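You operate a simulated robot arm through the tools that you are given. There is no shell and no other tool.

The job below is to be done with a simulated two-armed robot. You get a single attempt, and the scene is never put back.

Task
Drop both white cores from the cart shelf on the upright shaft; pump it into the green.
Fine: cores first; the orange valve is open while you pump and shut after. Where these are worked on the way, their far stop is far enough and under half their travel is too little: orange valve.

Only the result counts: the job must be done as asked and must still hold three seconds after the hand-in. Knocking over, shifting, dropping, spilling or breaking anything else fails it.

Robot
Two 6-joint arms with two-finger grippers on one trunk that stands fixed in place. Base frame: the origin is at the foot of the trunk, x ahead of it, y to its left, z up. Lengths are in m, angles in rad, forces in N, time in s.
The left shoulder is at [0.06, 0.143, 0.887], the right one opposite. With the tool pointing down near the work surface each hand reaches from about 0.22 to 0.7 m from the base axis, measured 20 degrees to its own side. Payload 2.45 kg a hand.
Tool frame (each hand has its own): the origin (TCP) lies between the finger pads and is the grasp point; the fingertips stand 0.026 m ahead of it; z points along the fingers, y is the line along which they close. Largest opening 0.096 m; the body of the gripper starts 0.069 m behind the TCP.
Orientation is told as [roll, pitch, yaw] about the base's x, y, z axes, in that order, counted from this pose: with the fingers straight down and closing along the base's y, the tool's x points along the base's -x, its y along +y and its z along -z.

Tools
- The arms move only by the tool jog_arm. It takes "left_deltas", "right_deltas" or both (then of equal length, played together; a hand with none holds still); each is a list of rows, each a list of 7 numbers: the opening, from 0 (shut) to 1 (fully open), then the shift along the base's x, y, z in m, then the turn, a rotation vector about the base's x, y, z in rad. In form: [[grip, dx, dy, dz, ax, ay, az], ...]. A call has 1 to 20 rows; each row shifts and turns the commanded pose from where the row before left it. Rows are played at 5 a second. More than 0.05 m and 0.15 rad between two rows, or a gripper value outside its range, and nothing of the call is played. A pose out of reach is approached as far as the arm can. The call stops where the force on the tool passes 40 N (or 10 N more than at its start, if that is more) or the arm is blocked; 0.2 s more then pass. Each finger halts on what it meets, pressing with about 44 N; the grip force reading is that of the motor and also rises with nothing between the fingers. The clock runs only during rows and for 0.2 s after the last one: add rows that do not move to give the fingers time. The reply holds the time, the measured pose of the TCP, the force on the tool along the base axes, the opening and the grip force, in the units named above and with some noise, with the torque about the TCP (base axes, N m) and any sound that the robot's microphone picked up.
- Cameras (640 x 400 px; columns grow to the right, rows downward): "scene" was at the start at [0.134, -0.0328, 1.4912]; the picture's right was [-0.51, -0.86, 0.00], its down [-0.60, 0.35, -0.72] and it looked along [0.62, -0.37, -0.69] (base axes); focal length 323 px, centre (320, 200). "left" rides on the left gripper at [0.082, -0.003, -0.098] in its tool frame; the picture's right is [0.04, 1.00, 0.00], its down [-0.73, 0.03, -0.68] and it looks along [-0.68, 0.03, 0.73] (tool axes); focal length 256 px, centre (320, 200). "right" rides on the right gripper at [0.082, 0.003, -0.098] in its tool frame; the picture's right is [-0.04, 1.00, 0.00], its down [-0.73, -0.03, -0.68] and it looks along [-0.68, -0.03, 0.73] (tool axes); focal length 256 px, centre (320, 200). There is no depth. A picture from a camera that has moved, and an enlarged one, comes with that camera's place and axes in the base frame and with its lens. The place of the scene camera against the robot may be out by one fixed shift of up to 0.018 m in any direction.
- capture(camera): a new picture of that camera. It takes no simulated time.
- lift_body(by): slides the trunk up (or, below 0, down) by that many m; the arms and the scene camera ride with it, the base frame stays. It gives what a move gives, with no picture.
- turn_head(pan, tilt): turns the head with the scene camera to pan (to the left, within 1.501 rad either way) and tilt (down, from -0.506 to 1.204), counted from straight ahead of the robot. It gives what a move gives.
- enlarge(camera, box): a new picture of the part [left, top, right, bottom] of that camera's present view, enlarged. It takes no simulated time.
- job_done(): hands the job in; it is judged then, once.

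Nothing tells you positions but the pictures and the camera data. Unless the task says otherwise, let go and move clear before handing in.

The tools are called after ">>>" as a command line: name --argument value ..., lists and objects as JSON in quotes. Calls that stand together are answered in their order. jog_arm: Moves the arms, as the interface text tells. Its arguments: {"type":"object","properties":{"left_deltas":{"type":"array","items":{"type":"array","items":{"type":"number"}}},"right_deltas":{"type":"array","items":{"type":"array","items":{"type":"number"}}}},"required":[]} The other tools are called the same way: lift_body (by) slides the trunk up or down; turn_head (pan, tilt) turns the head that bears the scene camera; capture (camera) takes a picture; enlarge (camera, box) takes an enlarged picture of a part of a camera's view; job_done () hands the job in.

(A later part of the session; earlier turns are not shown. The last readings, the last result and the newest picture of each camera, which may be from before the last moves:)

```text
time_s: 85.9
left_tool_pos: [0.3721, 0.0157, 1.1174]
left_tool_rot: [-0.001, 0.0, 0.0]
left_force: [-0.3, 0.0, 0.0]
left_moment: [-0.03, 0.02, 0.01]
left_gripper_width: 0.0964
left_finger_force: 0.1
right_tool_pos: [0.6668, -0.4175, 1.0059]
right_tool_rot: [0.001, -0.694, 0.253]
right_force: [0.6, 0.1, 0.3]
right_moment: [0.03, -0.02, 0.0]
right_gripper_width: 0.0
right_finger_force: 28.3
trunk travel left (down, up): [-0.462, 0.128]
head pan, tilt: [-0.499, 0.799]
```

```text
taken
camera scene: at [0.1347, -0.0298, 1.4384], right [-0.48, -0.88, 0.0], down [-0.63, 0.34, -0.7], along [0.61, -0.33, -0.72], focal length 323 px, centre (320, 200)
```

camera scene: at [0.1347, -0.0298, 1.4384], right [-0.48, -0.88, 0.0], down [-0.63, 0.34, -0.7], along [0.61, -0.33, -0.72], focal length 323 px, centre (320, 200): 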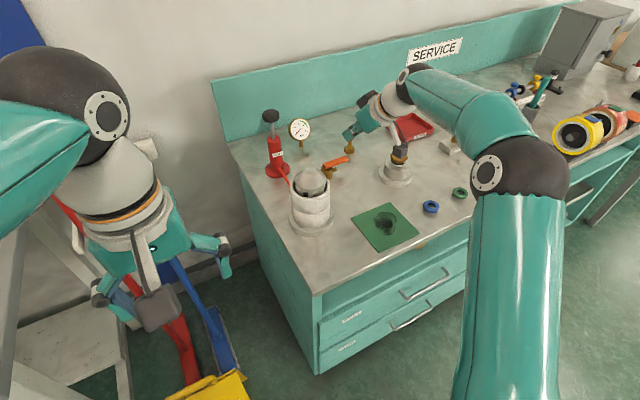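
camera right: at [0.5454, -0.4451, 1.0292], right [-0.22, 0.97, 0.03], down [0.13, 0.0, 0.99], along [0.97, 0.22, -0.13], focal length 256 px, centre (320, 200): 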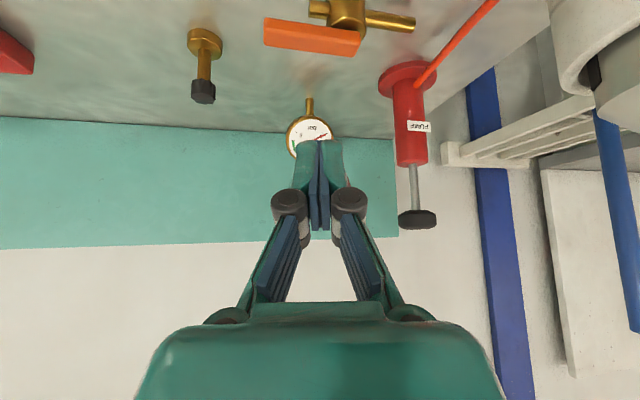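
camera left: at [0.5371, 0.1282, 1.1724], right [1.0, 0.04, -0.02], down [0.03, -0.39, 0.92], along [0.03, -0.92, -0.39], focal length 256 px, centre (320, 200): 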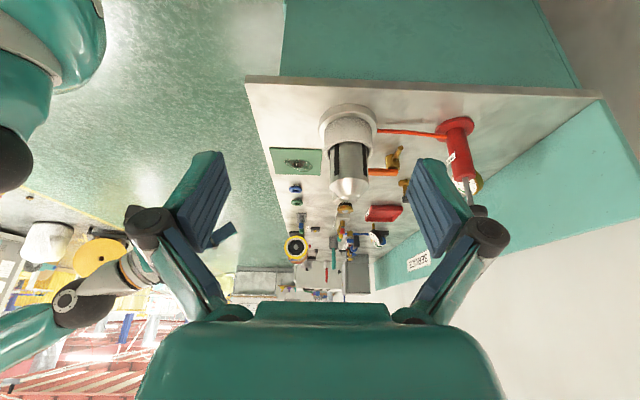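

The lever is aligned with the pipe, so the valve is open. Pump knob is at about (0.813,-0.267), z≈1.003–1.029. Raising the trunk and lining up the hand to grip the knob.

>>> lift_body --by 0.12

>>> jog_arm --right_deltas '[[0.4, 0, 0.01, 0, 0, 0, 0.08], [0.55, 0, 0.015, -0.01, 0, 0, 0.08], [0.7, 0, 0.015, -0.01, 0, 0, 0.09], [0.7, 0.005, 0.015, -0.01, 0.04, -0.07, 0], [0.7, 0.005, 0.015, -0.01, 0.04, -0.07, 0], [0.7, 0, 0.015, -0.01, 0, 0, 0], [0.7, 0, 0, 0, 0, 0, 0]]'

>>> capture --camera "right"

>>> capture --camera "scene"

```text
time_s: 87.4
left_tool_pos: [0.3722, 0.015, 1.237]
left_tool_rot: [-0.003, 0.001, -0.001]
left_force: [0.3, 0.0, 0.0]
left_moment: [0.03, 0.01, 0.03]
left_gripper_width: 0.0959
left_finger_force: 0.1
right_tool_pos: [0.6661, -0.4167, 1.1251]
right_tool_rot: [-0.001, -0.695, 0.253]
right_force: [0.3, 0.1, -0.7]
right_moment: [0.02, -0.04, 0.02]
right_gripper_width: 0.0
right_finger_force: 28.1
trunk travel left (down, up): [-0.582, 0.008]
head pan, tilt: [-0.499, 0.799]
```

```text
time_s: 89.0
left_tool_pos: [0.3715, 0.0145, 1.2364]
left_tool_rot: [-0.002, 0.0, -0.002]
left_force: [0.0, 0.7, 0.0]
left_moment: [0.0, -0.04, 0.02]
left_gripper_width: 0.0961
left_finger_force: 0.1
right_tool_pos: [0.6757, -0.3341, 1.0748]
right_tool_rot: [0.005, -0.856, 0.5]
right_force: [-0.2, 0.1, -0.1]
right_moment: [0.0, -0.02, 0.02]
right_gripper_width: 0.0673
right_finger_force: 0.1
trunk travel left (down, up): [-0.582, 0.008]
head pan, tilt: [-0.499, 0.799]
```

```text
taken
camera right: at [0.5634, -0.3907, 1.0781], right [-0.46, 0.89, 0.03], down [-0.01, -0.04, 1.0], along [0.89, 0.46, 0.03], focal length 256 px, centre (320, 200)
```

right: 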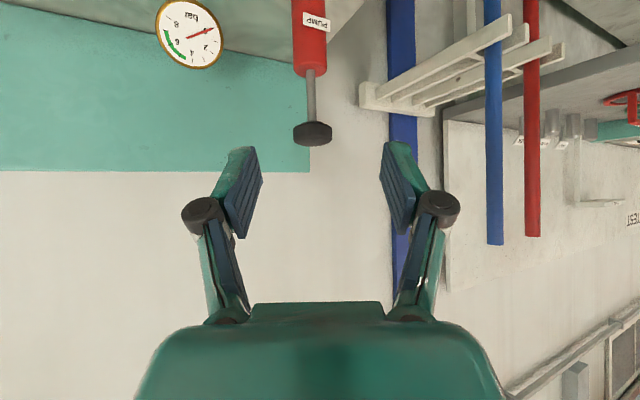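

```text
taken
camera scene: at [0.1344, -0.0299, 1.5585], right [-0.48, -0.88, 0.0], down [-0.63, 0.34, -0.7], along [0.61, -0.33, -0.72], focal length 323 px, centre (320, 200)
```

scene: 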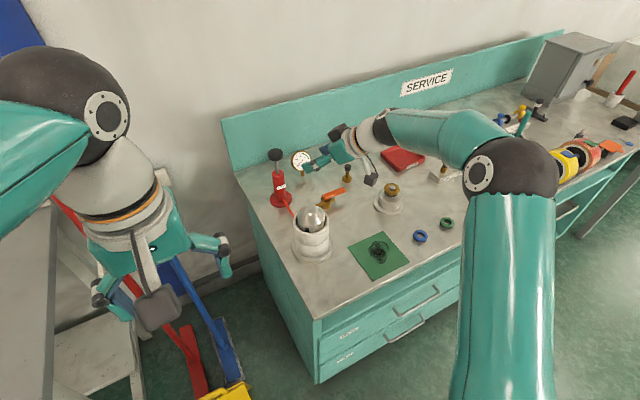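

Aligning laterally by 8 mm, lowering to knob height and approaching along the hand's heading.

>>> jog_arm --right_deltas '[[0.7, 0.002, -0.0035, -0.028, 0, 0, 0], [0.7, 0.002, -0.0035, -0.028, 0, 0, 0], [0.7, 0.0263, 0.0144, 0, 0, 0, 0], [0.7, 0.0263, 0.0144, 0, 0, 0, 0], [0.7, 0.0263, 0.0144, 0, 0, 0, 0], [0.7, 0, 0, 0, 0, 0, 0]]'

>>> capture --camera "right"

>>> enlarge --camera "scene" --box '[230, 120, 422, 240]'

```text
time_s: 90.4
left_tool_pos: [0.3712, 0.0157, 1.2362]
left_tool_rot: [-0.002, -0.001, -0.003]
left_force: [0.6, -0.1, 0.1]
left_moment: [0.01, -0.01, 0.0]
left_gripper_width: 0.0961
left_finger_force: 0.2
right_tool_pos: [0.7596, -0.2975, 1.0219]
right_tool_rot: [0.005, -0.856, 0.499]
right_force: [-1.2, -0.7, 0.0]
right_moment: [-0.02, 0.01, -0.01]
right_gripper_width: 0.067
right_finger_force: 0.1
trunk travel left (down, up): [-0.582, 0.008]
head pan, tilt: [-0.499, 0.799]
```

```text
taken
camera right: at [0.6471, -0.3554, 1.0239], right [-0.46, 0.89, 0.03], down [-0.01, -0.04, 1.0], along [0.89, 0.46, 0.03], focal length 256 px, centre (320, 200)
```

right: 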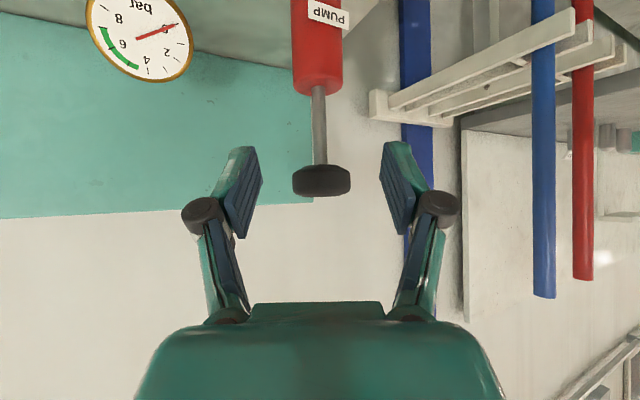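

```text
3.33 times, centred on (326, 180) of scene
camera zoom: at [0.1337, -0.03, 1.5586], right [-0.48, -0.88, 0.0], down [-0.63, 0.34, -0.7], along [0.61, -0.33, -0.72], focal length 1077 px, centre (300, 267)
```

zoom: 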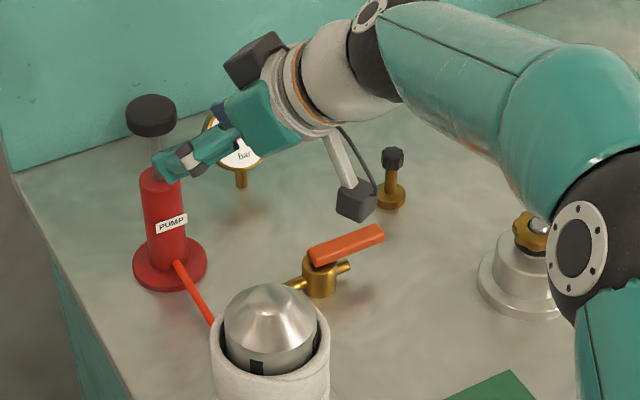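

Well centred on the knob. Moving forward 6 cm to straddle it, then closing.

>>> jog_arm --right_deltas '[[0.7, 0.0176, 0.0096, 0, 0, 0, 0], [0.7, 0.0176, 0.0096, -0.002, 0, 0, 0], [0.7, 0.0176, 0.0096, -0.002, 0, 0, 0], [0.7, 0, 0, 0, 0, 0, 0]]'

>>> capture --camera "right"

>>> enlarge --camera "scene" --box '[230, 120, 422, 240]'

```text
time_s: 91.4
left_tool_pos: [0.3718, 0.0155, 1.2361]
left_tool_rot: [-0.002, -0.001, -0.001]
left_force: [-0.6, -0.5, -0.4]
left_moment: [0.02, 0.02, 0.0]
left_gripper_width: 0.0957
left_finger_force: 0.0
right_tool_pos: [0.8074, -0.2681, 1.0149]
right_tool_rot: [0.005, -0.855, 0.499]
right_force: [0.4, -0.2, 0.7]
right_moment: [-0.02, 0.0, 0.0]
right_gripper_width: 0.0672
right_finger_force: 0.0
right hand out of reach, approached as far as the arm can: row 3
trunk travel left (down, up): [-0.582, 0.008]
head pan, tilt: [-0.499, 0.799]
```

```text
taken
camera right: at [0.6952, -0.3255, 1.0175], right [-0.46, 0.89, 0.03], down [-0.01, -0.04, 1.0], along [0.89, 0.46, 0.03], focal length 256 px, centre (320, 200)
```

right: 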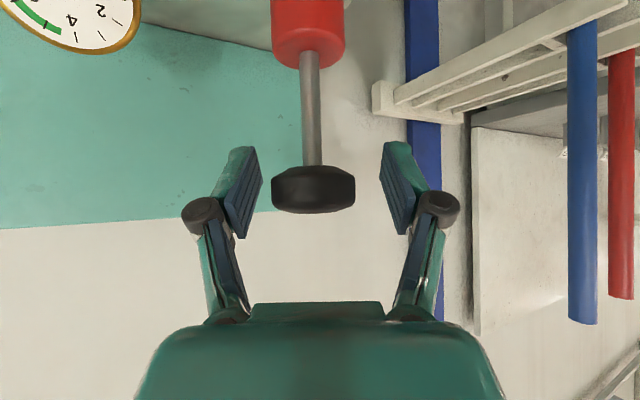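

```text
3.33 times, centred on (326, 180) of scene
camera zoom: at [0.1341, -0.0298, 1.5586], right [-0.48, -0.88, 0.0], down [-0.63, 0.34, -0.7], along [0.61, -0.33, -0.72], focal length 1077 px, centre (300, 267)
```

zoom: 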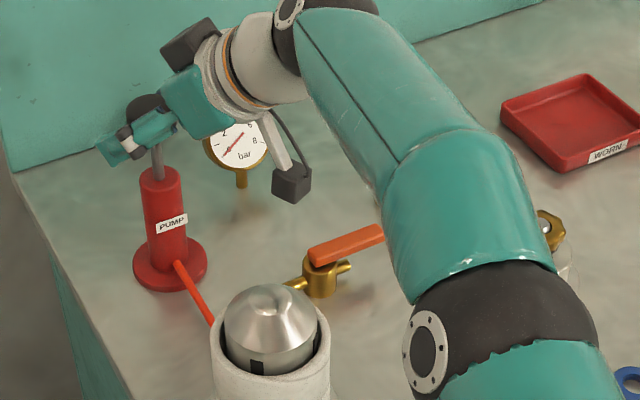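

The knob is between the pads. Closing on it.

>>> jog_arm --right_deltas '[[0, 0, 0, 0, 0, 0, 0], [0, 0, 0, 0, 0, 0, 0], [0, 0, 0, 0, 0, 0, 0], [0, 0, 0, 0, 0, 0, 0]]'

>>> capture --camera "right"

```text
time_s: 92.4
left_tool_pos: [0.3726, 0.0139, 1.2364]
left_tool_rot: [0.001, 0.003, -0.002]
left_force: [0.7, -0.5, 0.1]
left_moment: [0.0, 0.02, 0.04]
left_gripper_width: 0.0961
left_finger_force: 0.1
right_tool_pos: [0.8088, -0.271, 1.0136]
right_tool_rot: [0.003, -0.857, 0.499]
right_force: [8.3, -13.4, 2.7]
right_moment: [-0.22, -0.14, -0.45]
right_gripper_width: 0.0394
right_finger_force: 44.9
trunk travel left (down, up): [-0.582, 0.008]
head pan, tilt: [-0.499, 0.799]
```

```text
taken
camera right: at [0.6966, -0.3281, 1.017], right [-0.46, 0.89, 0.03], down [-0.01, -0.04, 1.0], along [0.89, 0.46, 0.03], focal length 256 px, centre (320, 200)
```

right: 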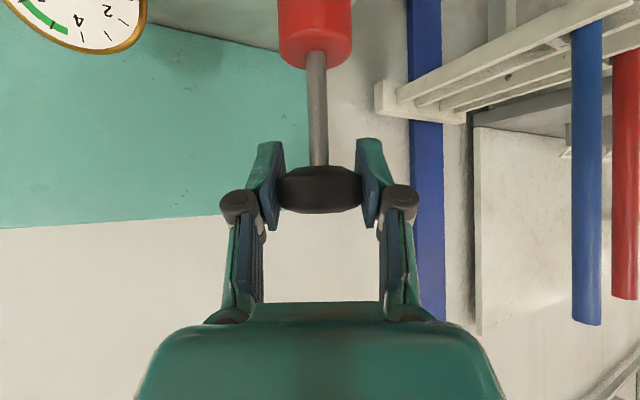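

Gripped. Relieving the sideways load by 3 mm, then pressing down one stroke.

>>> jog_arm --right_deltas '[[0, 0.0014, -0.0026, 0, 0, 0, 0], [0, 0, 0, -0.008, 0, 0, 0], [0, 0, 0, -0.008, 0, 0, 0], [0, 0, 0, -0.008, 0, 0, 0], [0, 0, 0, 0, 0, 0, 0]]'

>>> capture --camera "right"

>>> enlarge --camera "scene" --box '[250, 130, 346, 190]'

```text
time_s: 93.6
left_tool_pos: [0.3713, 0.0151, 1.2357]
left_tool_rot: [-0.003, 0.0, -0.003]
left_force: [0.6, 0.3, -0.3]
left_moment: [0.0, -0.01, 0.03]
left_gripper_width: 0.0963
left_finger_force: 0.0
right_tool_pos: [0.8088, -0.2702, 0.9919]
right_tool_rot: [0.005, -0.857, 0.499]
right_force: [6.3, -7.6, 7.7]
right_moment: [-0.08, -0.23, -0.13]
right_gripper_width: 0.0396
right_finger_force: 44.9
trunk travel left (down, up): [-0.582, 0.008]
head pan, tilt: [-0.499, 0.799]
```

```text
taken
camera right: at [0.6967, -0.3284, 0.9942], right [-0.46, 0.89, 0.03], down [-0.01, -0.04, 1.0], along [0.89, 0.46, 0.03], focal length 256 px, centre (320, 200)
```

right: 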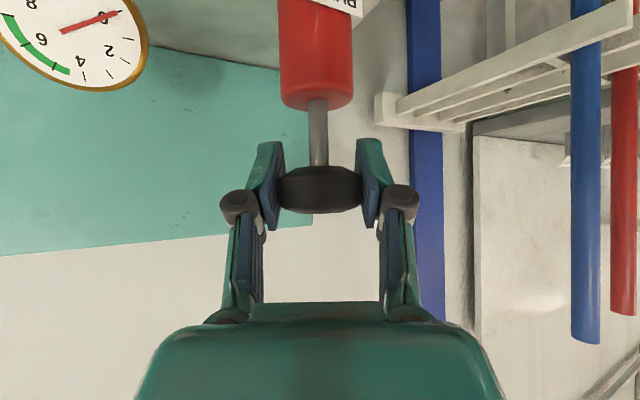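

```text
6.67 times, centred on (298, 160) of scene
camera zoom: at [0.1344, -0.0306, 1.5585], right [-0.48, -0.88, 0.0], down [-0.63, 0.34, -0.7], along [0.61, -0.33, -0.72], focal length 2154 px, centre (467, 467)
```

zoom: 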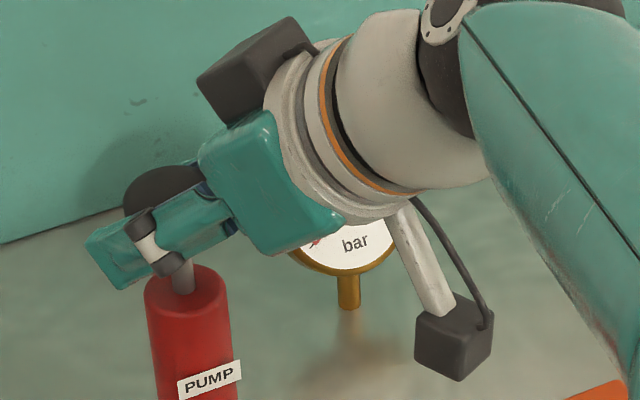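

The plunger follows the hand. Continuing down to the end of the stroke.

>>> jog_arm --right_deltas '[[0, 0, 0, -0.007, 0, 0, 0], [0, 0, 0, -0.007, 0, 0, 0], [0, 0, 0, -0.006, 0, 0, 0], [0, 0, 0, -0.006, 0, 0, 0], [0, 0, 0, 0, 0, 0, 0]]'

>>> capture --camera "right"

```text
time_s: 94.8
left_tool_pos: [0.3683, 0.0157, 1.2374]
left_tool_rot: [-0.003, -0.002, 0.001]
left_force: [-0.6, 0.6, -0.8]
left_moment: [0.0, -0.03, -0.05]
left_gripper_width: 0.096
left_finger_force: 0.1
right_tool_pos: [0.8095, -0.2703, 0.9728]
right_tool_rot: [-0.008, -0.868, 0.504]
right_force: [5.9, -4.7, 26.6]
right_moment: [0.23, -0.08, -0.09]
right_gripper_width: 0.0398
right_finger_force: 45.2
trunk travel left (down, up): [-0.582, 0.008]
head pan, tilt: [-0.499, 0.799]
```

```text
taken
camera right: at [0.6965, -0.328, 0.9743], right [-0.46, 0.89, 0.03], down [-0.03, -0.04, 1.0], along [0.89, 0.45, 0.04], focal length 256 px, centre (320, 200)
```

right: 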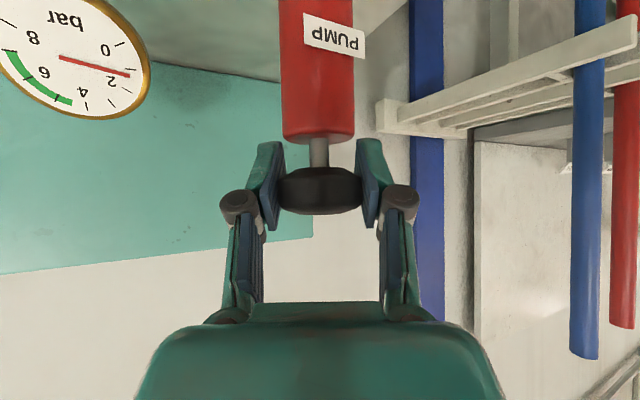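

One stroke brought the gauge to about 1.5 bar. Pulling the plunger back up and stroking again.

>>> jog_arm --right_deltas '[[0, 0, 0, 0.01, 0, 0, 0], [0, 0, 0, 0.01, 0, 0, 0], [0, 0, 0, 0.01, 0, 0, 0], [0, 0, 0, 0.01, 0, 0, 0], [0, 0, 0, 0.008, 0, 0, 0], [0, 0, 0, 0, 0, 0, 0]]'

>>> capture --camera "right"

```text
time_s: 96.2
left_tool_pos: [0.373, 0.0137, 1.2369]
left_tool_rot: [-0.003, 0.003, 0.0]
left_force: [0.4, -0.2, -0.8]
left_moment: [0.01, -0.03, 0.01]
left_gripper_width: 0.096
left_finger_force: 0.1
right_tool_pos: [0.8087, -0.27, 1.0118]
right_tool_rot: [0.004, -0.854, 0.497]
right_force: [9.7, -9.3, 3.6]
right_moment: [-0.57, 0.54, -0.26]
right_gripper_width: 0.0396
right_finger_force: 44.8
trunk travel left (down, up): [-0.582, 0.008]
head pan, tilt: [-0.499, 0.799]
```

```text
taken
camera right: at [0.6966, -0.3284, 1.0149], right [-0.46, 0.89, 0.03], down [-0.01, -0.04, 1.0], along [0.89, 0.46, 0.03], focal length 256 px, centre (320, 200)
```

right: 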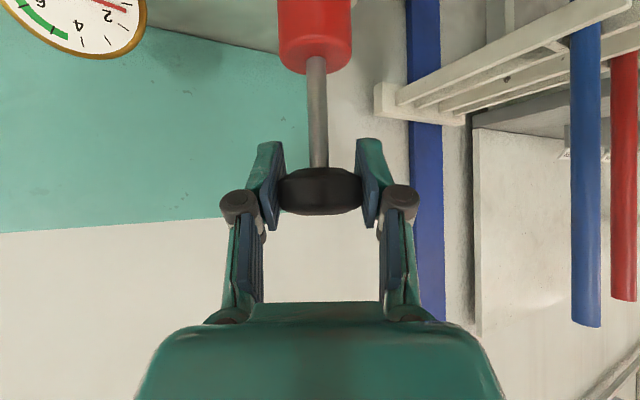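

Pressure holds on the upstroke. Second stroke.

>>> jog_arm --right_deltas '[[0, 0, 0, -0.01, 0, 0, 0], [0, 0, 0, -0.01, 0, 0, 0], [0, 0, 0, -0.01, 0, 0, 0], [0, 0, 0, -0.009, 0, 0, 0], [0, 0, 0, -0.007, 0, 0, 0], [0, 0, 0, 0, 0, 0, 0]]'

>>> capture --camera "right"

>>> jog_arm --right_deltas '[[0, 0, 0, 0.01, 0, 0, 0], [0, 0, 0, 0.01, 0, 0, 0], [0, 0, 0, 0.01, 0, 0, 0], [0, 0, 0, 0.01, 0, 0, 0], [0, 0, 0, 0.007, 0, 0, 0], [0, 0, 0, 0, 0, 0, 0]]'

```text
time_s: 97.6
left_tool_pos: [0.3706, 0.0149, 1.237]
left_tool_rot: [-0.003, 0.0, -0.001]
left_force: [-0.4, -0.9, 0.8]
left_moment: [-0.01, -0.01, -0.03]
left_gripper_width: 0.0959
left_finger_force: 0.0
right_tool_pos: [0.809, -0.2714, 0.9722]
right_tool_rot: [-0.003, -0.864, 0.503]
right_force: [9.0, -7.3, 20.2]
right_moment: [0.16, -0.15, -0.15]
right_gripper_width: 0.0393
right_finger_force: 45.2
trunk travel left (down, up): [-0.582, 0.008]
head pan, tilt: [-0.499, 0.799]
```

```text
taken
camera right: at [0.6964, -0.3281, 0.9743], right [-0.46, 0.89, 0.03], down [-0.02, -0.04, 1.0], along [0.89, 0.45, 0.04], focal length 256 px, centre (320, 200)
```

right: 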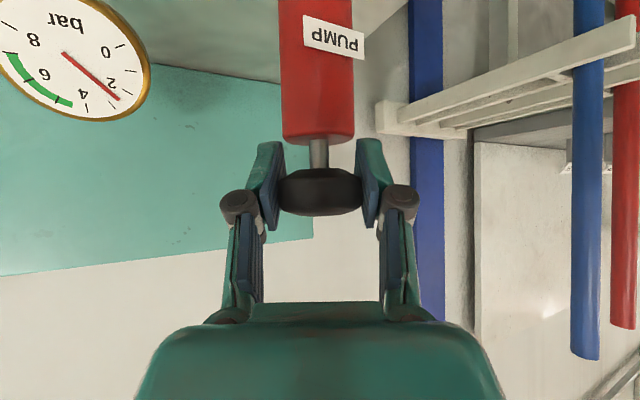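

```text
time_s: 99.0
left_tool_pos: [0.3738, 0.0147, 1.2365]
left_tool_rot: [-0.002, 0.002, -0.002]
left_force: [-1.5, 0.4, -0.1]
left_moment: [0.0, 0.0, 0.02]
left_gripper_width: 0.0963
left_finger_force: 0.1
right_tool_pos: [0.8094, -0.2722, 1.0115]
right_tool_rot: [0.007, -0.855, 0.498]
right_force: [7.6, -7.2, 2.6]
right_moment: [-0.36, 0.15, -0.3]
right_gripper_width: 0.0396
right_finger_force: 44.3
trunk travel left (down, up): [-0.582, 0.008]
head pan, tilt: [-0.499, 0.799]
```

The gauge read about 3 after the second stroke. Third stroke.

>>> jog_arm --right_deltas '[[0, 0, 0, -0.01, 0, 0, 0], [0, 0, 0, -0.01, 0, 0, 0], [0, 0, 0, -0.01, 0, 0, 0], [0, 0, 0, -0.009, 0, 0, 0], [0, 0, 0, -0.007, 0, 0, 0], [0, 0, 0, 0, 0, 0, 0]]'

>>> enlarge --camera "right" --box '[0, 0, 200, 125]'

>>> jog_arm --right_deltas '[[0, 0, 0, 0.01, 0, 0, 0], [0, 0, 0, 0.01, 0, 0, 0], [0, 0, 0, 0.01, 0, 0, 0], [0, 0, 0, 0.009, 0, 0, 0], [0, 0, 0, 0.007, 0, 0, 0], [0, 0, 0, 0, 0, 0, 0]]'

```text
time_s: 100.4
left_tool_pos: [0.3716, 0.0143, 1.2371]
left_tool_rot: [-0.003, -0.001, -0.003]
left_force: [-0.9, -0.2, 0.5]
left_moment: [0.02, -0.01, -0.01]
left_gripper_width: 0.0961
left_finger_force: 0.0
right_tool_pos: [0.8092, -0.2707, 0.9731]
right_tool_rot: [-0.002, -0.864, 0.501]
right_force: [11.4, -8.7, 18.0]
right_moment: [0.07, 0.07, -0.17]
right_gripper_width: 0.0394
right_finger_force: 44.1
trunk travel left (down, up): [-0.582, 0.008]
head pan, tilt: [-0.499, 0.799]
```

```text
3.20 times, centred on (100, 62) of right
camera zoom: at [0.6963, -0.3281, 0.9741], right [-0.46, 0.89, 0.03], down [-0.02, -0.04, 1.0], along [0.89, 0.45, 0.04], focal length 819 px, centre (1024, 640)
```

zoom: 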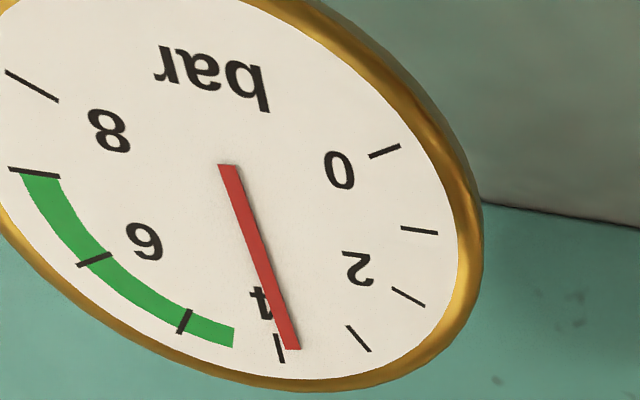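

```text
time_s: 101.8
left_tool_pos: [0.3729, 0.0153, 1.2363]
left_tool_rot: [0.0, 0.001, -0.001]
left_force: [0.2, -0.3, 0.6]
left_moment: [0.06, 0.01, -0.01]
left_gripper_width: 0.0962
left_finger_force: 0.1
right_tool_pos: [0.8087, -0.2707, 1.0122]
right_tool_rot: [0.007, -0.854, 0.499]
right_force: [6.5, -7.6, 1.5]
right_moment: [-0.16, -0.4, -0.36]
right_gripper_width: 0.0396
right_finger_force: 44.8
trunk travel left (down, up): [-0.582, 0.008]
head pan, tilt: [-0.499, 0.799]
```

About 3.9 bar after three strokes (≈1.3 per stroke); green runs from 4.5 to 7. Fourth stroke.

>>> jog_arm --right_deltas '[[0, 0, 0, -0.01, 0, 0, 0], [0, 0, 0, -0.01, 0, 0, 0], [0, 0, 0, -0.01, 0, 0, 0], [0, 0, 0, -0.009, 0, 0, 0], [0, 0, 0, -0.007, 0, 0, 0], [0, 0, 0, 0, 0, 0, 0]]'

>>> enlarge --camera "right" --box '[0, 0, 200, 125]'

```text
time_s: 103.2
left_tool_pos: [0.3711, 0.0142, 1.2368]
left_tool_rot: [-0.002, -0.002, -0.002]
left_force: [0.0, 0.0, -0.7]
left_moment: [-0.01, 0.04, -0.02]
left_gripper_width: 0.096
left_finger_force: 0.0
right_tool_pos: [0.8093, -0.2708, 0.9727]
right_tool_rot: [-0.001, -0.86, 0.5]
right_force: [9.7, -7.3, 15.6]
right_moment: [0.02, 0.04, -0.14]
right_gripper_width: 0.0392
right_finger_force: 45.3
trunk travel left (down, up): [-0.582, 0.008]
head pan, tilt: [-0.499, 0.799]
```

```text
3.20 times, centred on (100, 62) of right
camera zoom: at [0.6963, -0.3283, 0.9742], right [-0.46, 0.89, 0.03], down [-0.02, -0.04, 1.0], along [0.89, 0.46, 0.04], focal length 819 px, centre (1024, 640)
```

zoom: 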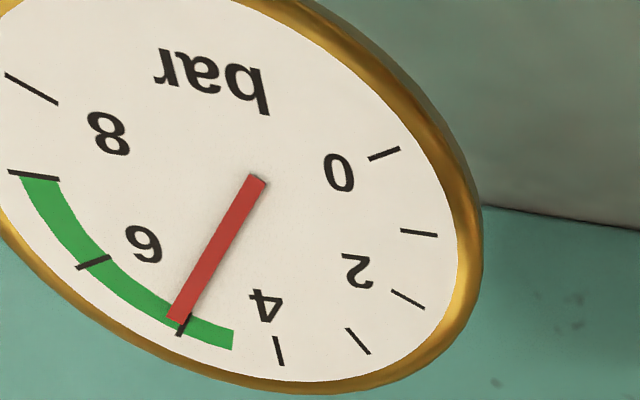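

The gauge reads about 5.1, inside the green. Letting go of the knob and checking whether the pressure holds.

>>> jog_arm --right_deltas '[[0.7, 0, 0, 0, 0, 0, 0], [0.7, 0, 0, 0, 0, 0, 0], [0.7, 0, 0, 0, 0, 0, 0], [0.7, 0, 0, 0, 0, 0, 0], [0.7, 0, 0, 0, 0, 0, 0], [0.7, 0, 0, 0, 0, 0, 0], [0.7, 0, 0, 0, 0, 0, 0], [0.7, 0, 0, 0, 0, 0, 0]]'

>>> capture --camera "right"

>>> enlarge --camera "right" --box '[0, 0, 200, 125]'

```text
time_s: 105.0
left_tool_pos: [0.3725, 0.0161, 1.2362]
left_tool_rot: [-0.002, -0.001, 0.0]
left_force: [-0.5, 0.0, -0.3]
left_moment: [0.0, 0.01, -0.01]
left_gripper_width: 0.0961
left_finger_force: 0.0
right_tool_pos: [0.8086, -0.2698, 0.9692]
right_tool_rot: [0.006, -0.854, 0.499]
right_force: [-0.4, -0.4, 0.2]
right_moment: [-0.01, 0.03, 0.02]
right_gripper_width: 0.0673
right_finger_force: 0.0
trunk travel left (down, up): [-0.582, 0.008]
head pan, tilt: [-0.499, 0.799]
```

```text
taken
camera right: at [0.6962, -0.3276, 0.9717], right [-0.46, 0.89, 0.03], down [-0.01, -0.04, 1.0], along [0.89, 0.46, 0.03], focal length 256 px, centre (320, 200)
```

right: 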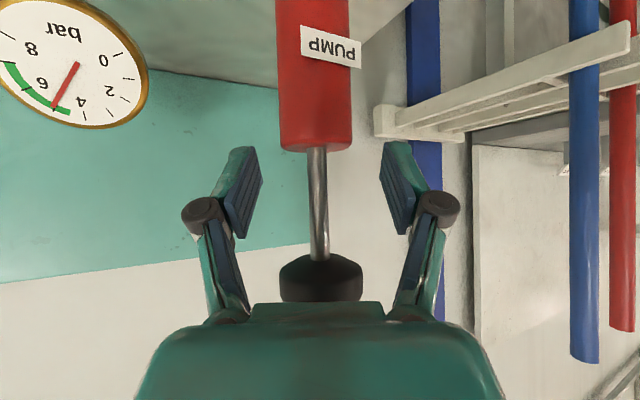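

```text
3.20 times, centred on (100, 62) of right
camera zoom: at [0.6962, -0.3276, 0.9717], right [-0.46, 0.89, 0.03], down [-0.01, -0.04, 1.0], along [0.89, 0.46, 0.03], focal length 819 px, centre (1024, 640)
```

zoom: 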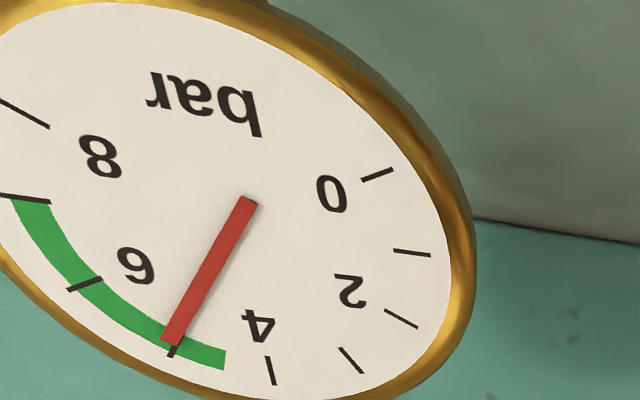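

The plunger springs back and the gauge holds at about 5.1. Backing the hand straight away from the knob.

>>> jog_arm --right_deltas '[[0.7, -0.0176, -0.0096, 0, 0, 0, 0], [0.7, -0.0263, -0.0144, 0, 0, 0, 0], [0.7, -0.0263, -0.0144, 0, 0, 0, 0], [0.7, -0.0176, -0.0096, 0.01, 0, 0, 0], [0.3, -0.0, -0.01, 0.02, 0, 0, 0], [0, -0.0, -0.02, 0.02, 0, 0, 0], [0, 0, 0, 0, 0, 0, 0]]'

>>> capture --camera "right"

>>> enlarge --camera "scene" --box '[230, 120, 422, 240]'

```text
time_s: 106.6
left_tool_pos: [0.3722, 0.0167, 1.2371]
left_tool_rot: [-0.003, -0.001, -0.001]
left_force: [0.3, 0.5, 0.5]
left_moment: [0.0, 0.01, 0.02]
left_gripper_width: 0.0959
left_finger_force: 0.0
right_tool_pos: [0.7194, -0.3459, 1.0201]
right_tool_rot: [0.005, -0.855, 0.501]
right_force: [-0.2, -0.1, -0.2]
right_moment: [0.02, -0.01, -0.01]
right_gripper_width: 0.0
right_finger_force: 27.9
trunk travel left (down, up): [-0.582, 0.008]
head pan, tilt: [-0.499, 0.799]
```

```text
taken
camera right: at [0.6078, -0.4054, 1.0223], right [-0.46, 0.89, 0.03], down [-0.01, -0.04, 1.0], along [0.89, 0.46, 0.03], focal length 256 px, centre (320, 200)
```

right: 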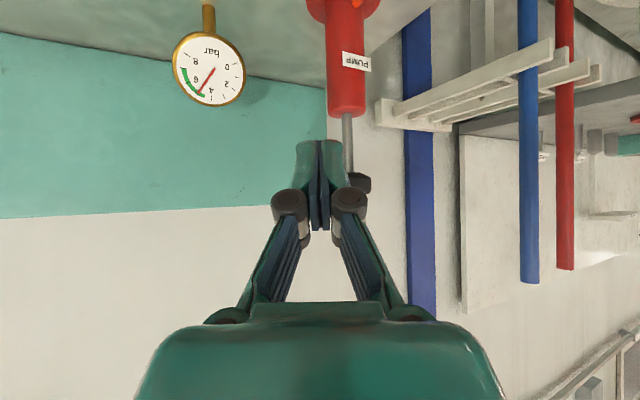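

```text
3.33 times, centred on (326, 180) of scene
camera zoom: at [0.135, -0.0294, 1.5585], right [-0.48, -0.88, 0.0], down [-0.63, 0.34, -0.7], along [0.61, -0.33, -0.72], focal length 1077 px, centre (300, 267)
```

zoom: 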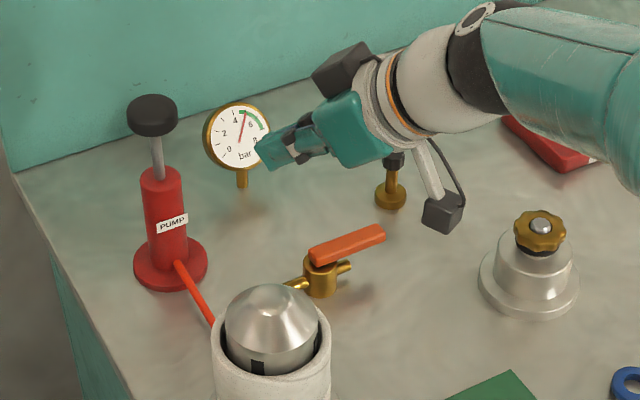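

Pressure holds at about 5.1 in the green. Now to shut the valve I'll go to the far (+x) side of the lever and pull it back toward the robot.

>>> jog_arm --right_deltas '[[0, 0.008, -0.021, 0, 0, 0, -0.125], [0, 0.008, -0.021, 0, 0, 0, -0.125], [0, 0.008, -0.021, 0, -0.019, 0.075, 0], [0, 0.009, -0.021, 0, -0.019, 0.075, 0], [0, 0, 0, -0.03, 0, 0, 0], [0, 0, 0, -0.025, 0, 0, 0], [0, 0, 0, 0, 0, 0, 0]]'

>>> capture --camera "right"

>>> enlarge --camera "scene" --box '[230, 120, 422, 240]'

```text
time_s: 108.2
left_tool_pos: [0.3708, 0.0165, 1.2359]
left_tool_rot: [-0.002, 0.002, -0.001]
left_force: [0.4, 0.4, -0.2]
left_moment: [0.01, -0.04, -0.03]
left_gripper_width: 0.0963
left_finger_force: 0.1
right_tool_pos: [0.7516, -0.4316, 0.9636]
right_tool_rot: [0.006, -0.699, 0.248]
right_force: [0.7, 0.2, 0.0]
right_moment: [-0.01, -0.02, 0.02]
right_gripper_width: 0.0002
right_finger_force: 28.2
trunk travel left (down, up): [-0.582, 0.008]
head pan, tilt: [-0.499, 0.799]
```

```text
taken
camera right: at [0.6309, -0.4593, 0.9866], right [-0.22, 0.97, 0.03], down [0.13, 0.0, 0.99], along [0.97, 0.22, -0.12], focal length 256 px, centre (320, 200)
```

right: 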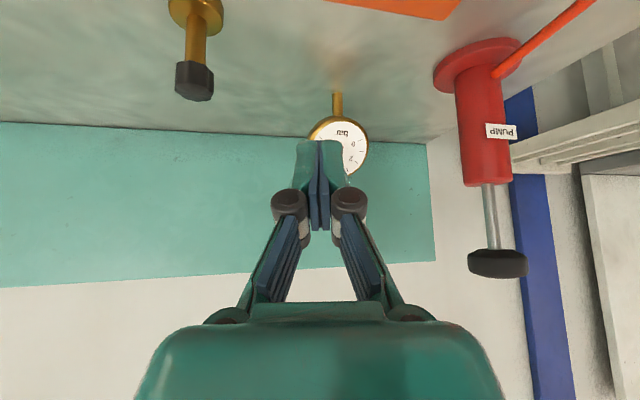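

```text
3.33 times, centred on (326, 180) of scene
camera zoom: at [0.1337, -0.0294, 1.5586], right [-0.48, -0.88, 0.0], down [-0.63, 0.34, -0.7], along [0.61, -0.33, -0.72], focal length 1077 px, centre (300, 267)
```

zoom: 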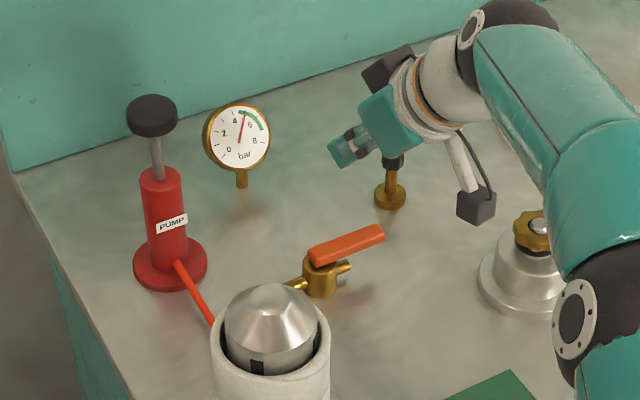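

Clear of the gauge and the black-knobbed fitting. Descending on the far side of the lever.

>>> jog_arm --right_deltas '[[0, 0, 0, -0.02, 0, 0, 0], [0, 0, 0, -0.02, 0, 0, 0], [0, 0, 0, -0.018, 0, 0, 0], [0, 0, 0, -0.011, 0, 0, 0], [0, 0, 0, 0, 0, 0, 0]]'

>>> capture --camera "right"

>>> enlarge --camera "scene" --box '[230, 120, 422, 240]'

```text
time_s: 109.4
left_tool_pos: [0.372, 0.0146, 1.2375]
left_tool_rot: [-0.002, -0.001, 0.0]
left_force: [0.2, -1.0, -0.3]
left_moment: [-0.05, 0.0, -0.01]
left_gripper_width: 0.0962
left_finger_force: 0.0
right_tool_pos: [0.7542, -0.4317, 0.8942]
right_tool_rot: [0.005, -0.701, 0.251]
right_force: [-0.5, 0.4, -0.8]
right_moment: [0.02, -0.01, 0.01]
right_gripper_width: 0.0
right_finger_force: 28.0
trunk travel left (down, up): [-0.582, 0.008]
head pan, tilt: [-0.499, 0.799]
```

```text
taken
camera right: at [0.6318, -0.4592, 0.9159], right [-0.22, 0.97, 0.03], down [0.13, 0.0, 0.99], along [0.97, 0.22, -0.12], focal length 256 px, centre (320, 200)
```

right: 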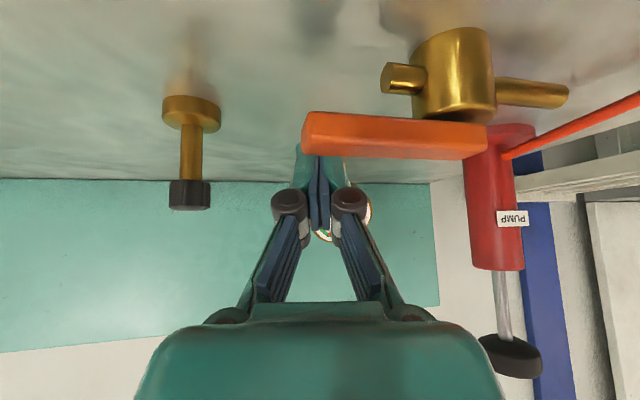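

```text
3.33 times, centred on (326, 180) of scene
camera zoom: at [0.1345, -0.0296, 1.5585], right [-0.48, -0.88, 0.0], down [-0.63, 0.34, -0.7], along [0.61, -0.33, -0.72], focal length 1077 px, centre (300, 267)
```

zoom: 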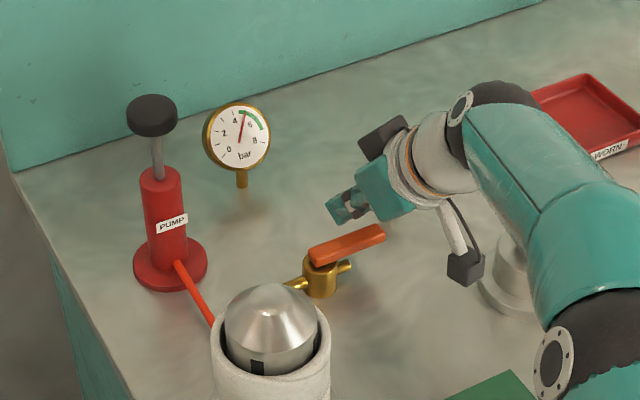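

The fingers are behind the lever's outer half. Pulling it back toward the robot along its arc.

>>> jog_arm --right_deltas '[[0, -0.008, 0.003, 0, 0, 0, 0], [0, -0.008, 0.003, 0, 0, 0, 0], [0, -0.01, 0.001, 0, 0, 0, 0], [0, -0.01, 0, 0, 0, 0, 0], [0, -0.01, 0, 0, 0, 0, 0], [0, 0, 0, 0, 0, 0, 0]]'

>>> capture --camera "right"

>>> enlarge --camera "scene" --box '[230, 120, 422, 240]'

```text
time_s: 110.8
left_tool_pos: [0.3738, 0.0148, 1.2374]
left_tool_rot: [-0.002, 0.0, -0.002]
left_force: [0.4, 0.2, -0.6]
left_moment: [0.0, 0.01, 0.03]
left_gripper_width: 0.0961
left_finger_force: 0.0
right_tool_pos: [0.7058, -0.423, 0.8931]
right_tool_rot: [0.006, -0.699, 0.25]
right_force: [0.2, 0.6, -0.1]
right_moment: [-0.02, -0.04, -0.01]
right_gripper_width: 0.0002
right_finger_force: 28.1
trunk travel left (down, up): [-0.582, 0.008]
head pan, tilt: [-0.499, 0.799]
```

```text
taken
camera right: at [0.5848, -0.451, 0.9159], right [-0.22, 0.97, 0.03], down [0.13, 0.0, 0.99], along [0.97, 0.22, -0.13], focal length 256 px, centre (320, 200)
```

right: 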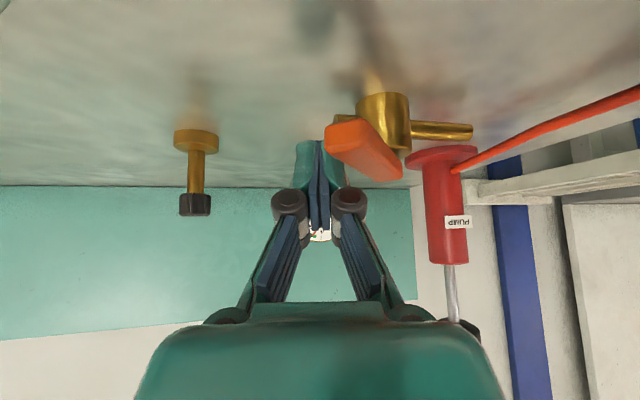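

```text
3.33 times, centred on (326, 180) of scene
camera zoom: at [0.1347, -0.0296, 1.5584], right [-0.48, -0.88, 0.0], down [-0.63, 0.34, -0.7], along [0.61, -0.33, -0.72], focal length 1077 px, centre (300, 267)
```

zoom: 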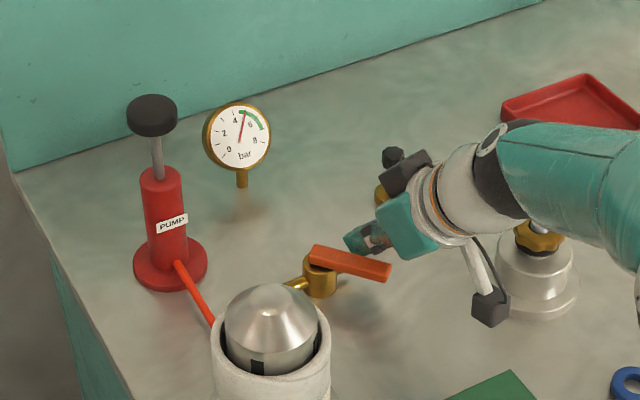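

The lever is coming back. Continuing toward its shut stop.

>>> jog_arm --right_deltas '[[0, -0.01, 0.001, 0, 0, 0, 0], [0, -0.01, 0.003, 0, 0, 0, 0], [0, -0.01, 0.004, 0, 0, 0, 0], [0, -0.006, 0.006, 0, 0, 0, 0], [0, 0, 0.006, 0, 0, 0, 0], [0, 0, 0, 0, 0, 0, 0]]'

>>> capture --camera "right"

>>> enlarge --camera "scene" --box '[230, 120, 422, 240]'

```text
time_s: 112.2
left_tool_pos: [0.3728, 0.0154, 1.2372]
left_tool_rot: [-0.003, -0.001, -0.001]
left_force: [-0.2, -0.6, -0.7]
left_moment: [0.0, 0.03, 0.01]
left_gripper_width: 0.0961
left_finger_force: 0.0
right_tool_pos: [0.6711, -0.4061, 0.8927]
right_tool_rot: [0.006, -0.701, 0.248]
right_force: [-1.9, -4.3, -0.9]
right_moment: [-0.06, 0.09, -0.04]
right_gripper_width: 0.0001
right_finger_force: 28.3
trunk travel left (down, up): [-0.582, 0.008]
head pan, tilt: [-0.499, 0.799]
```

```text
taken
camera right: at [0.5495, -0.4333, 0.9159], right [-0.22, 0.98, 0.03], down [0.13, 0.0, 0.99], along [0.97, 0.22, -0.12], focal length 256 px, centre (320, 200)
```

right: 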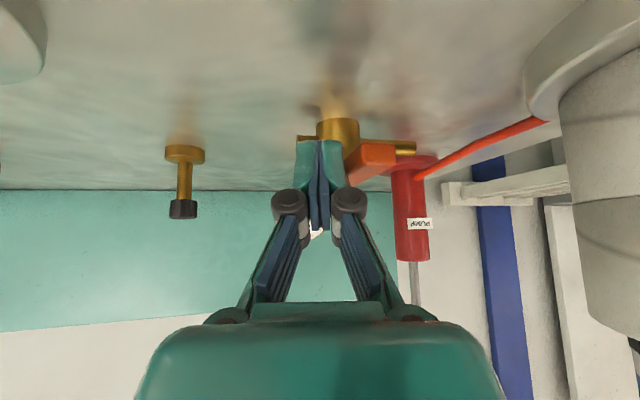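

```text
3.33 times, centred on (326, 180) of scene
camera zoom: at [0.1342, -0.0305, 1.5585], right [-0.48, -0.88, 0.0], down [-0.63, 0.34, -0.7], along [0.61, -0.33, -0.72], focal length 1077 px, centre (300, 267)
```

zoom: 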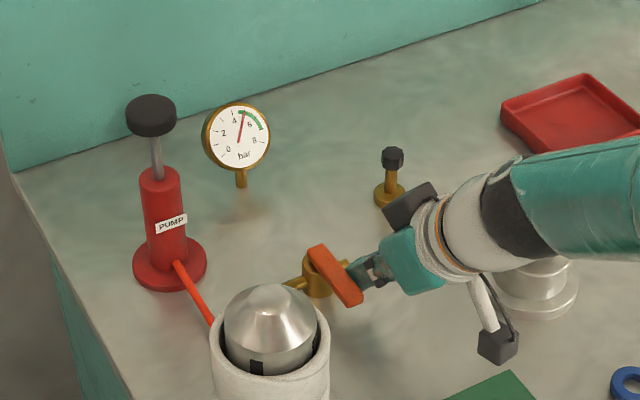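

The lever is back across the pipe with light contact. Pressing a bit more to make sure it is on its shut stop.

>>> jog_arm --right_deltas '[[0, 0, 0.004, 0, 0, 0, 0], [0, 0, 0.004, 0, 0, 0, 0], [0, 0, 0, 0, 0, 0, 0]]'

>>> enlarge --camera "scene" --box '[230, 120, 422, 240]'

```text
time_s: 113.0
left_tool_pos: [0.3713, 0.0125, 1.238]
left_tool_rot: [0.0, 0.0, -0.002]
left_force: [0.6, -0.5, 0.4]
left_moment: [0.03, 0.01, 0.01]
left_gripper_width: 0.0962
left_finger_force: 0.1
right_tool_pos: [0.6719, -0.4054, 0.8925]
right_tool_rot: [0.0, -0.703, 0.243]
right_force: [-5.5, -29.3, -0.4]
right_moment: [-0.28, 0.07, -0.51]
right_gripper_width: 0.0
right_finger_force: 28.3
trunk travel left (down, up): [-0.582, 0.008]
head pan, tilt: [-0.499, 0.799]
```

```text
3.33 times, centred on (326, 180) of scene
camera zoom: at [0.1339, -0.0339, 1.5585], right [-0.48, -0.88, 0.0], down [-0.63, 0.35, -0.7], along [0.61, -0.33, -0.72], focal length 1077 px, centre (300, 267)
```

zoom: 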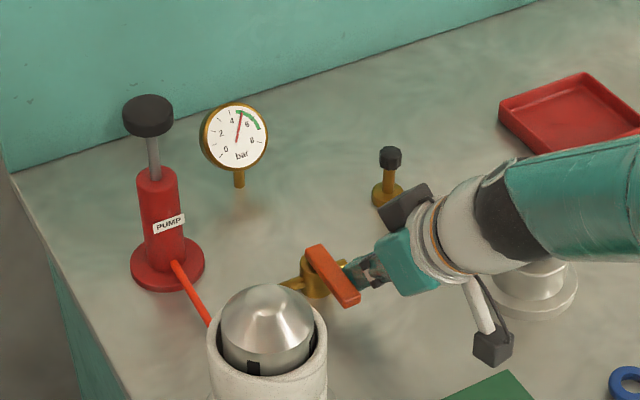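

At the stop (29 N, no more travel): the valve is shut. Backing off, lifting away and checking everything.

>>> jog_arm --right_deltas '[[0, -0.002, -0.012, 0, 0, 0, 0], [0, -0.006, -0.012, 0.005, 0, 0, 0], [0, 0, 0, 0.035, 0, 0, 0], [0, 0, 0, 0.035, 0, 0, 0], [0, -0.03, 0, 0.03, 0, 0, 0], [0, -0.04, 0, 0.02, 0, 0, 0], [0, -0.04, 0, 0.02, 0, 0, 0], [0, -0.04, 0, 0.01, 0, 0, 0], [0, -0.04, 0, 0.0, 0, 0, 0], [0, 0, 0, 0, 0, 0, 0]]'

>>> capture --camera "scene"

>>> enlarge --camera "scene" --box '[230, 120, 390, 270]'

>>> enlarge --camera "scene" --box '[280, 140, 328, 170]'

>>> capture --camera "right"

```text
time_s: 115.2
left_tool_pos: [0.3721, 0.0154, 1.2364]
left_tool_rot: [-0.003, 0.001, 0.001]
left_force: [1.0, -0.8, -0.5]
left_moment: [0.02, 0.03, 0.0]
left_gripper_width: 0.0961
left_finger_force: 0.0
right_tool_pos: [0.4753, -0.4208, 1.0495]
right_tool_rot: [0.005, -0.701, 0.251]
right_force: [0.8, 0.5, -0.6]
right_moment: [0.02, -0.02, -0.03]
right_gripper_width: 0.0001
right_finger_force: 28.4
trunk travel left (down, up): [-0.582, 0.008]
head pan, tilt: [-0.499, 0.799]
```

```text
taken
camera scene: at [0.1353, -0.0297, 1.5584], right [-0.48, -0.88, 0.0], down [-0.63, 0.34, -0.7], along [0.61, -0.33, -0.72], focal length 323 px, centre (320, 200)
```

scene: 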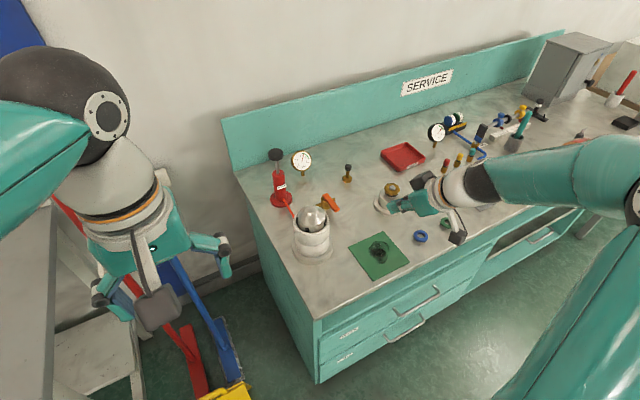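

```text
2.67 times, centred on (310, 195) of scene
camera zoom: at [0.1353, -0.0297, 1.5584], right [-0.48, -0.88, 0.0], down [-0.63, 0.34, -0.7], along [0.61, -0.33, -0.72], focal length 862 px, centre (347, 213)
```

zoom: 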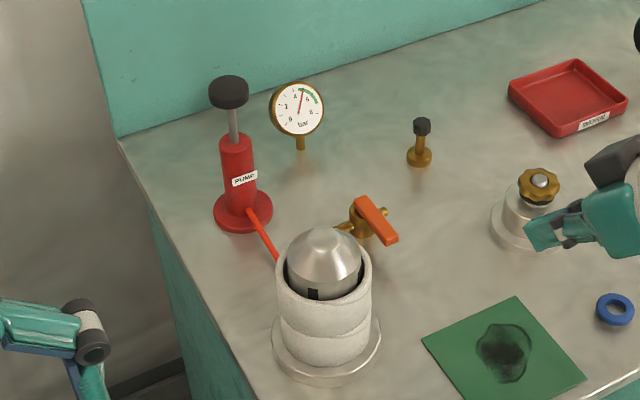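

```text
13.33 times, centred on (304, 155) of scene
camera zoom: at [0.1353, -0.0297, 1.5584], right [-0.48, -0.88, 0.0], down [-0.63, 0.34, -0.7], along [0.61, -0.33, -0.72], focal length 4308 px, centre (533, 800)
```

zoom: 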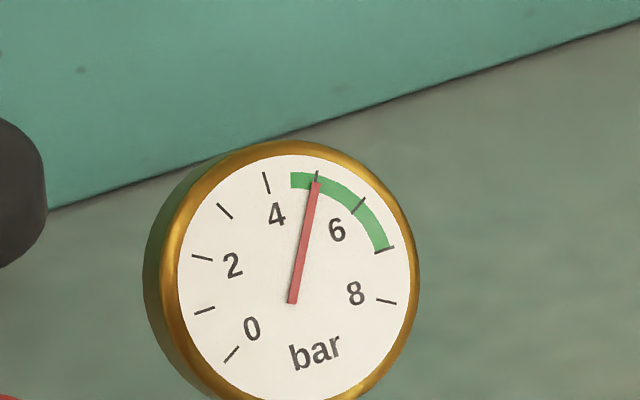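

```text
taken
camera right: at [0.3534, -0.4477, 1.0721], right [-0.22, 0.97, 0.03], down [0.13, 0.0, 0.99], along [0.97, 0.22, -0.12], focal length 256 px, centre (320, 200)
```

right: 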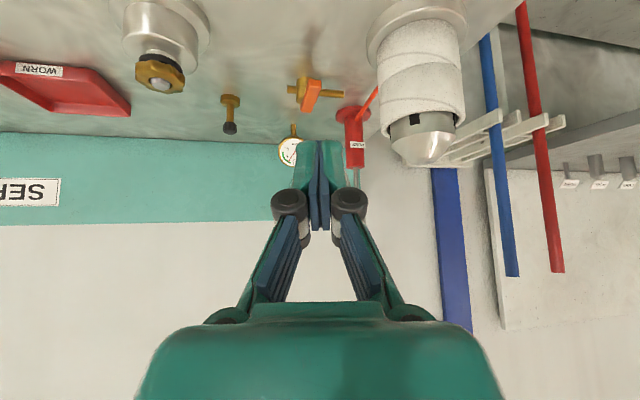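

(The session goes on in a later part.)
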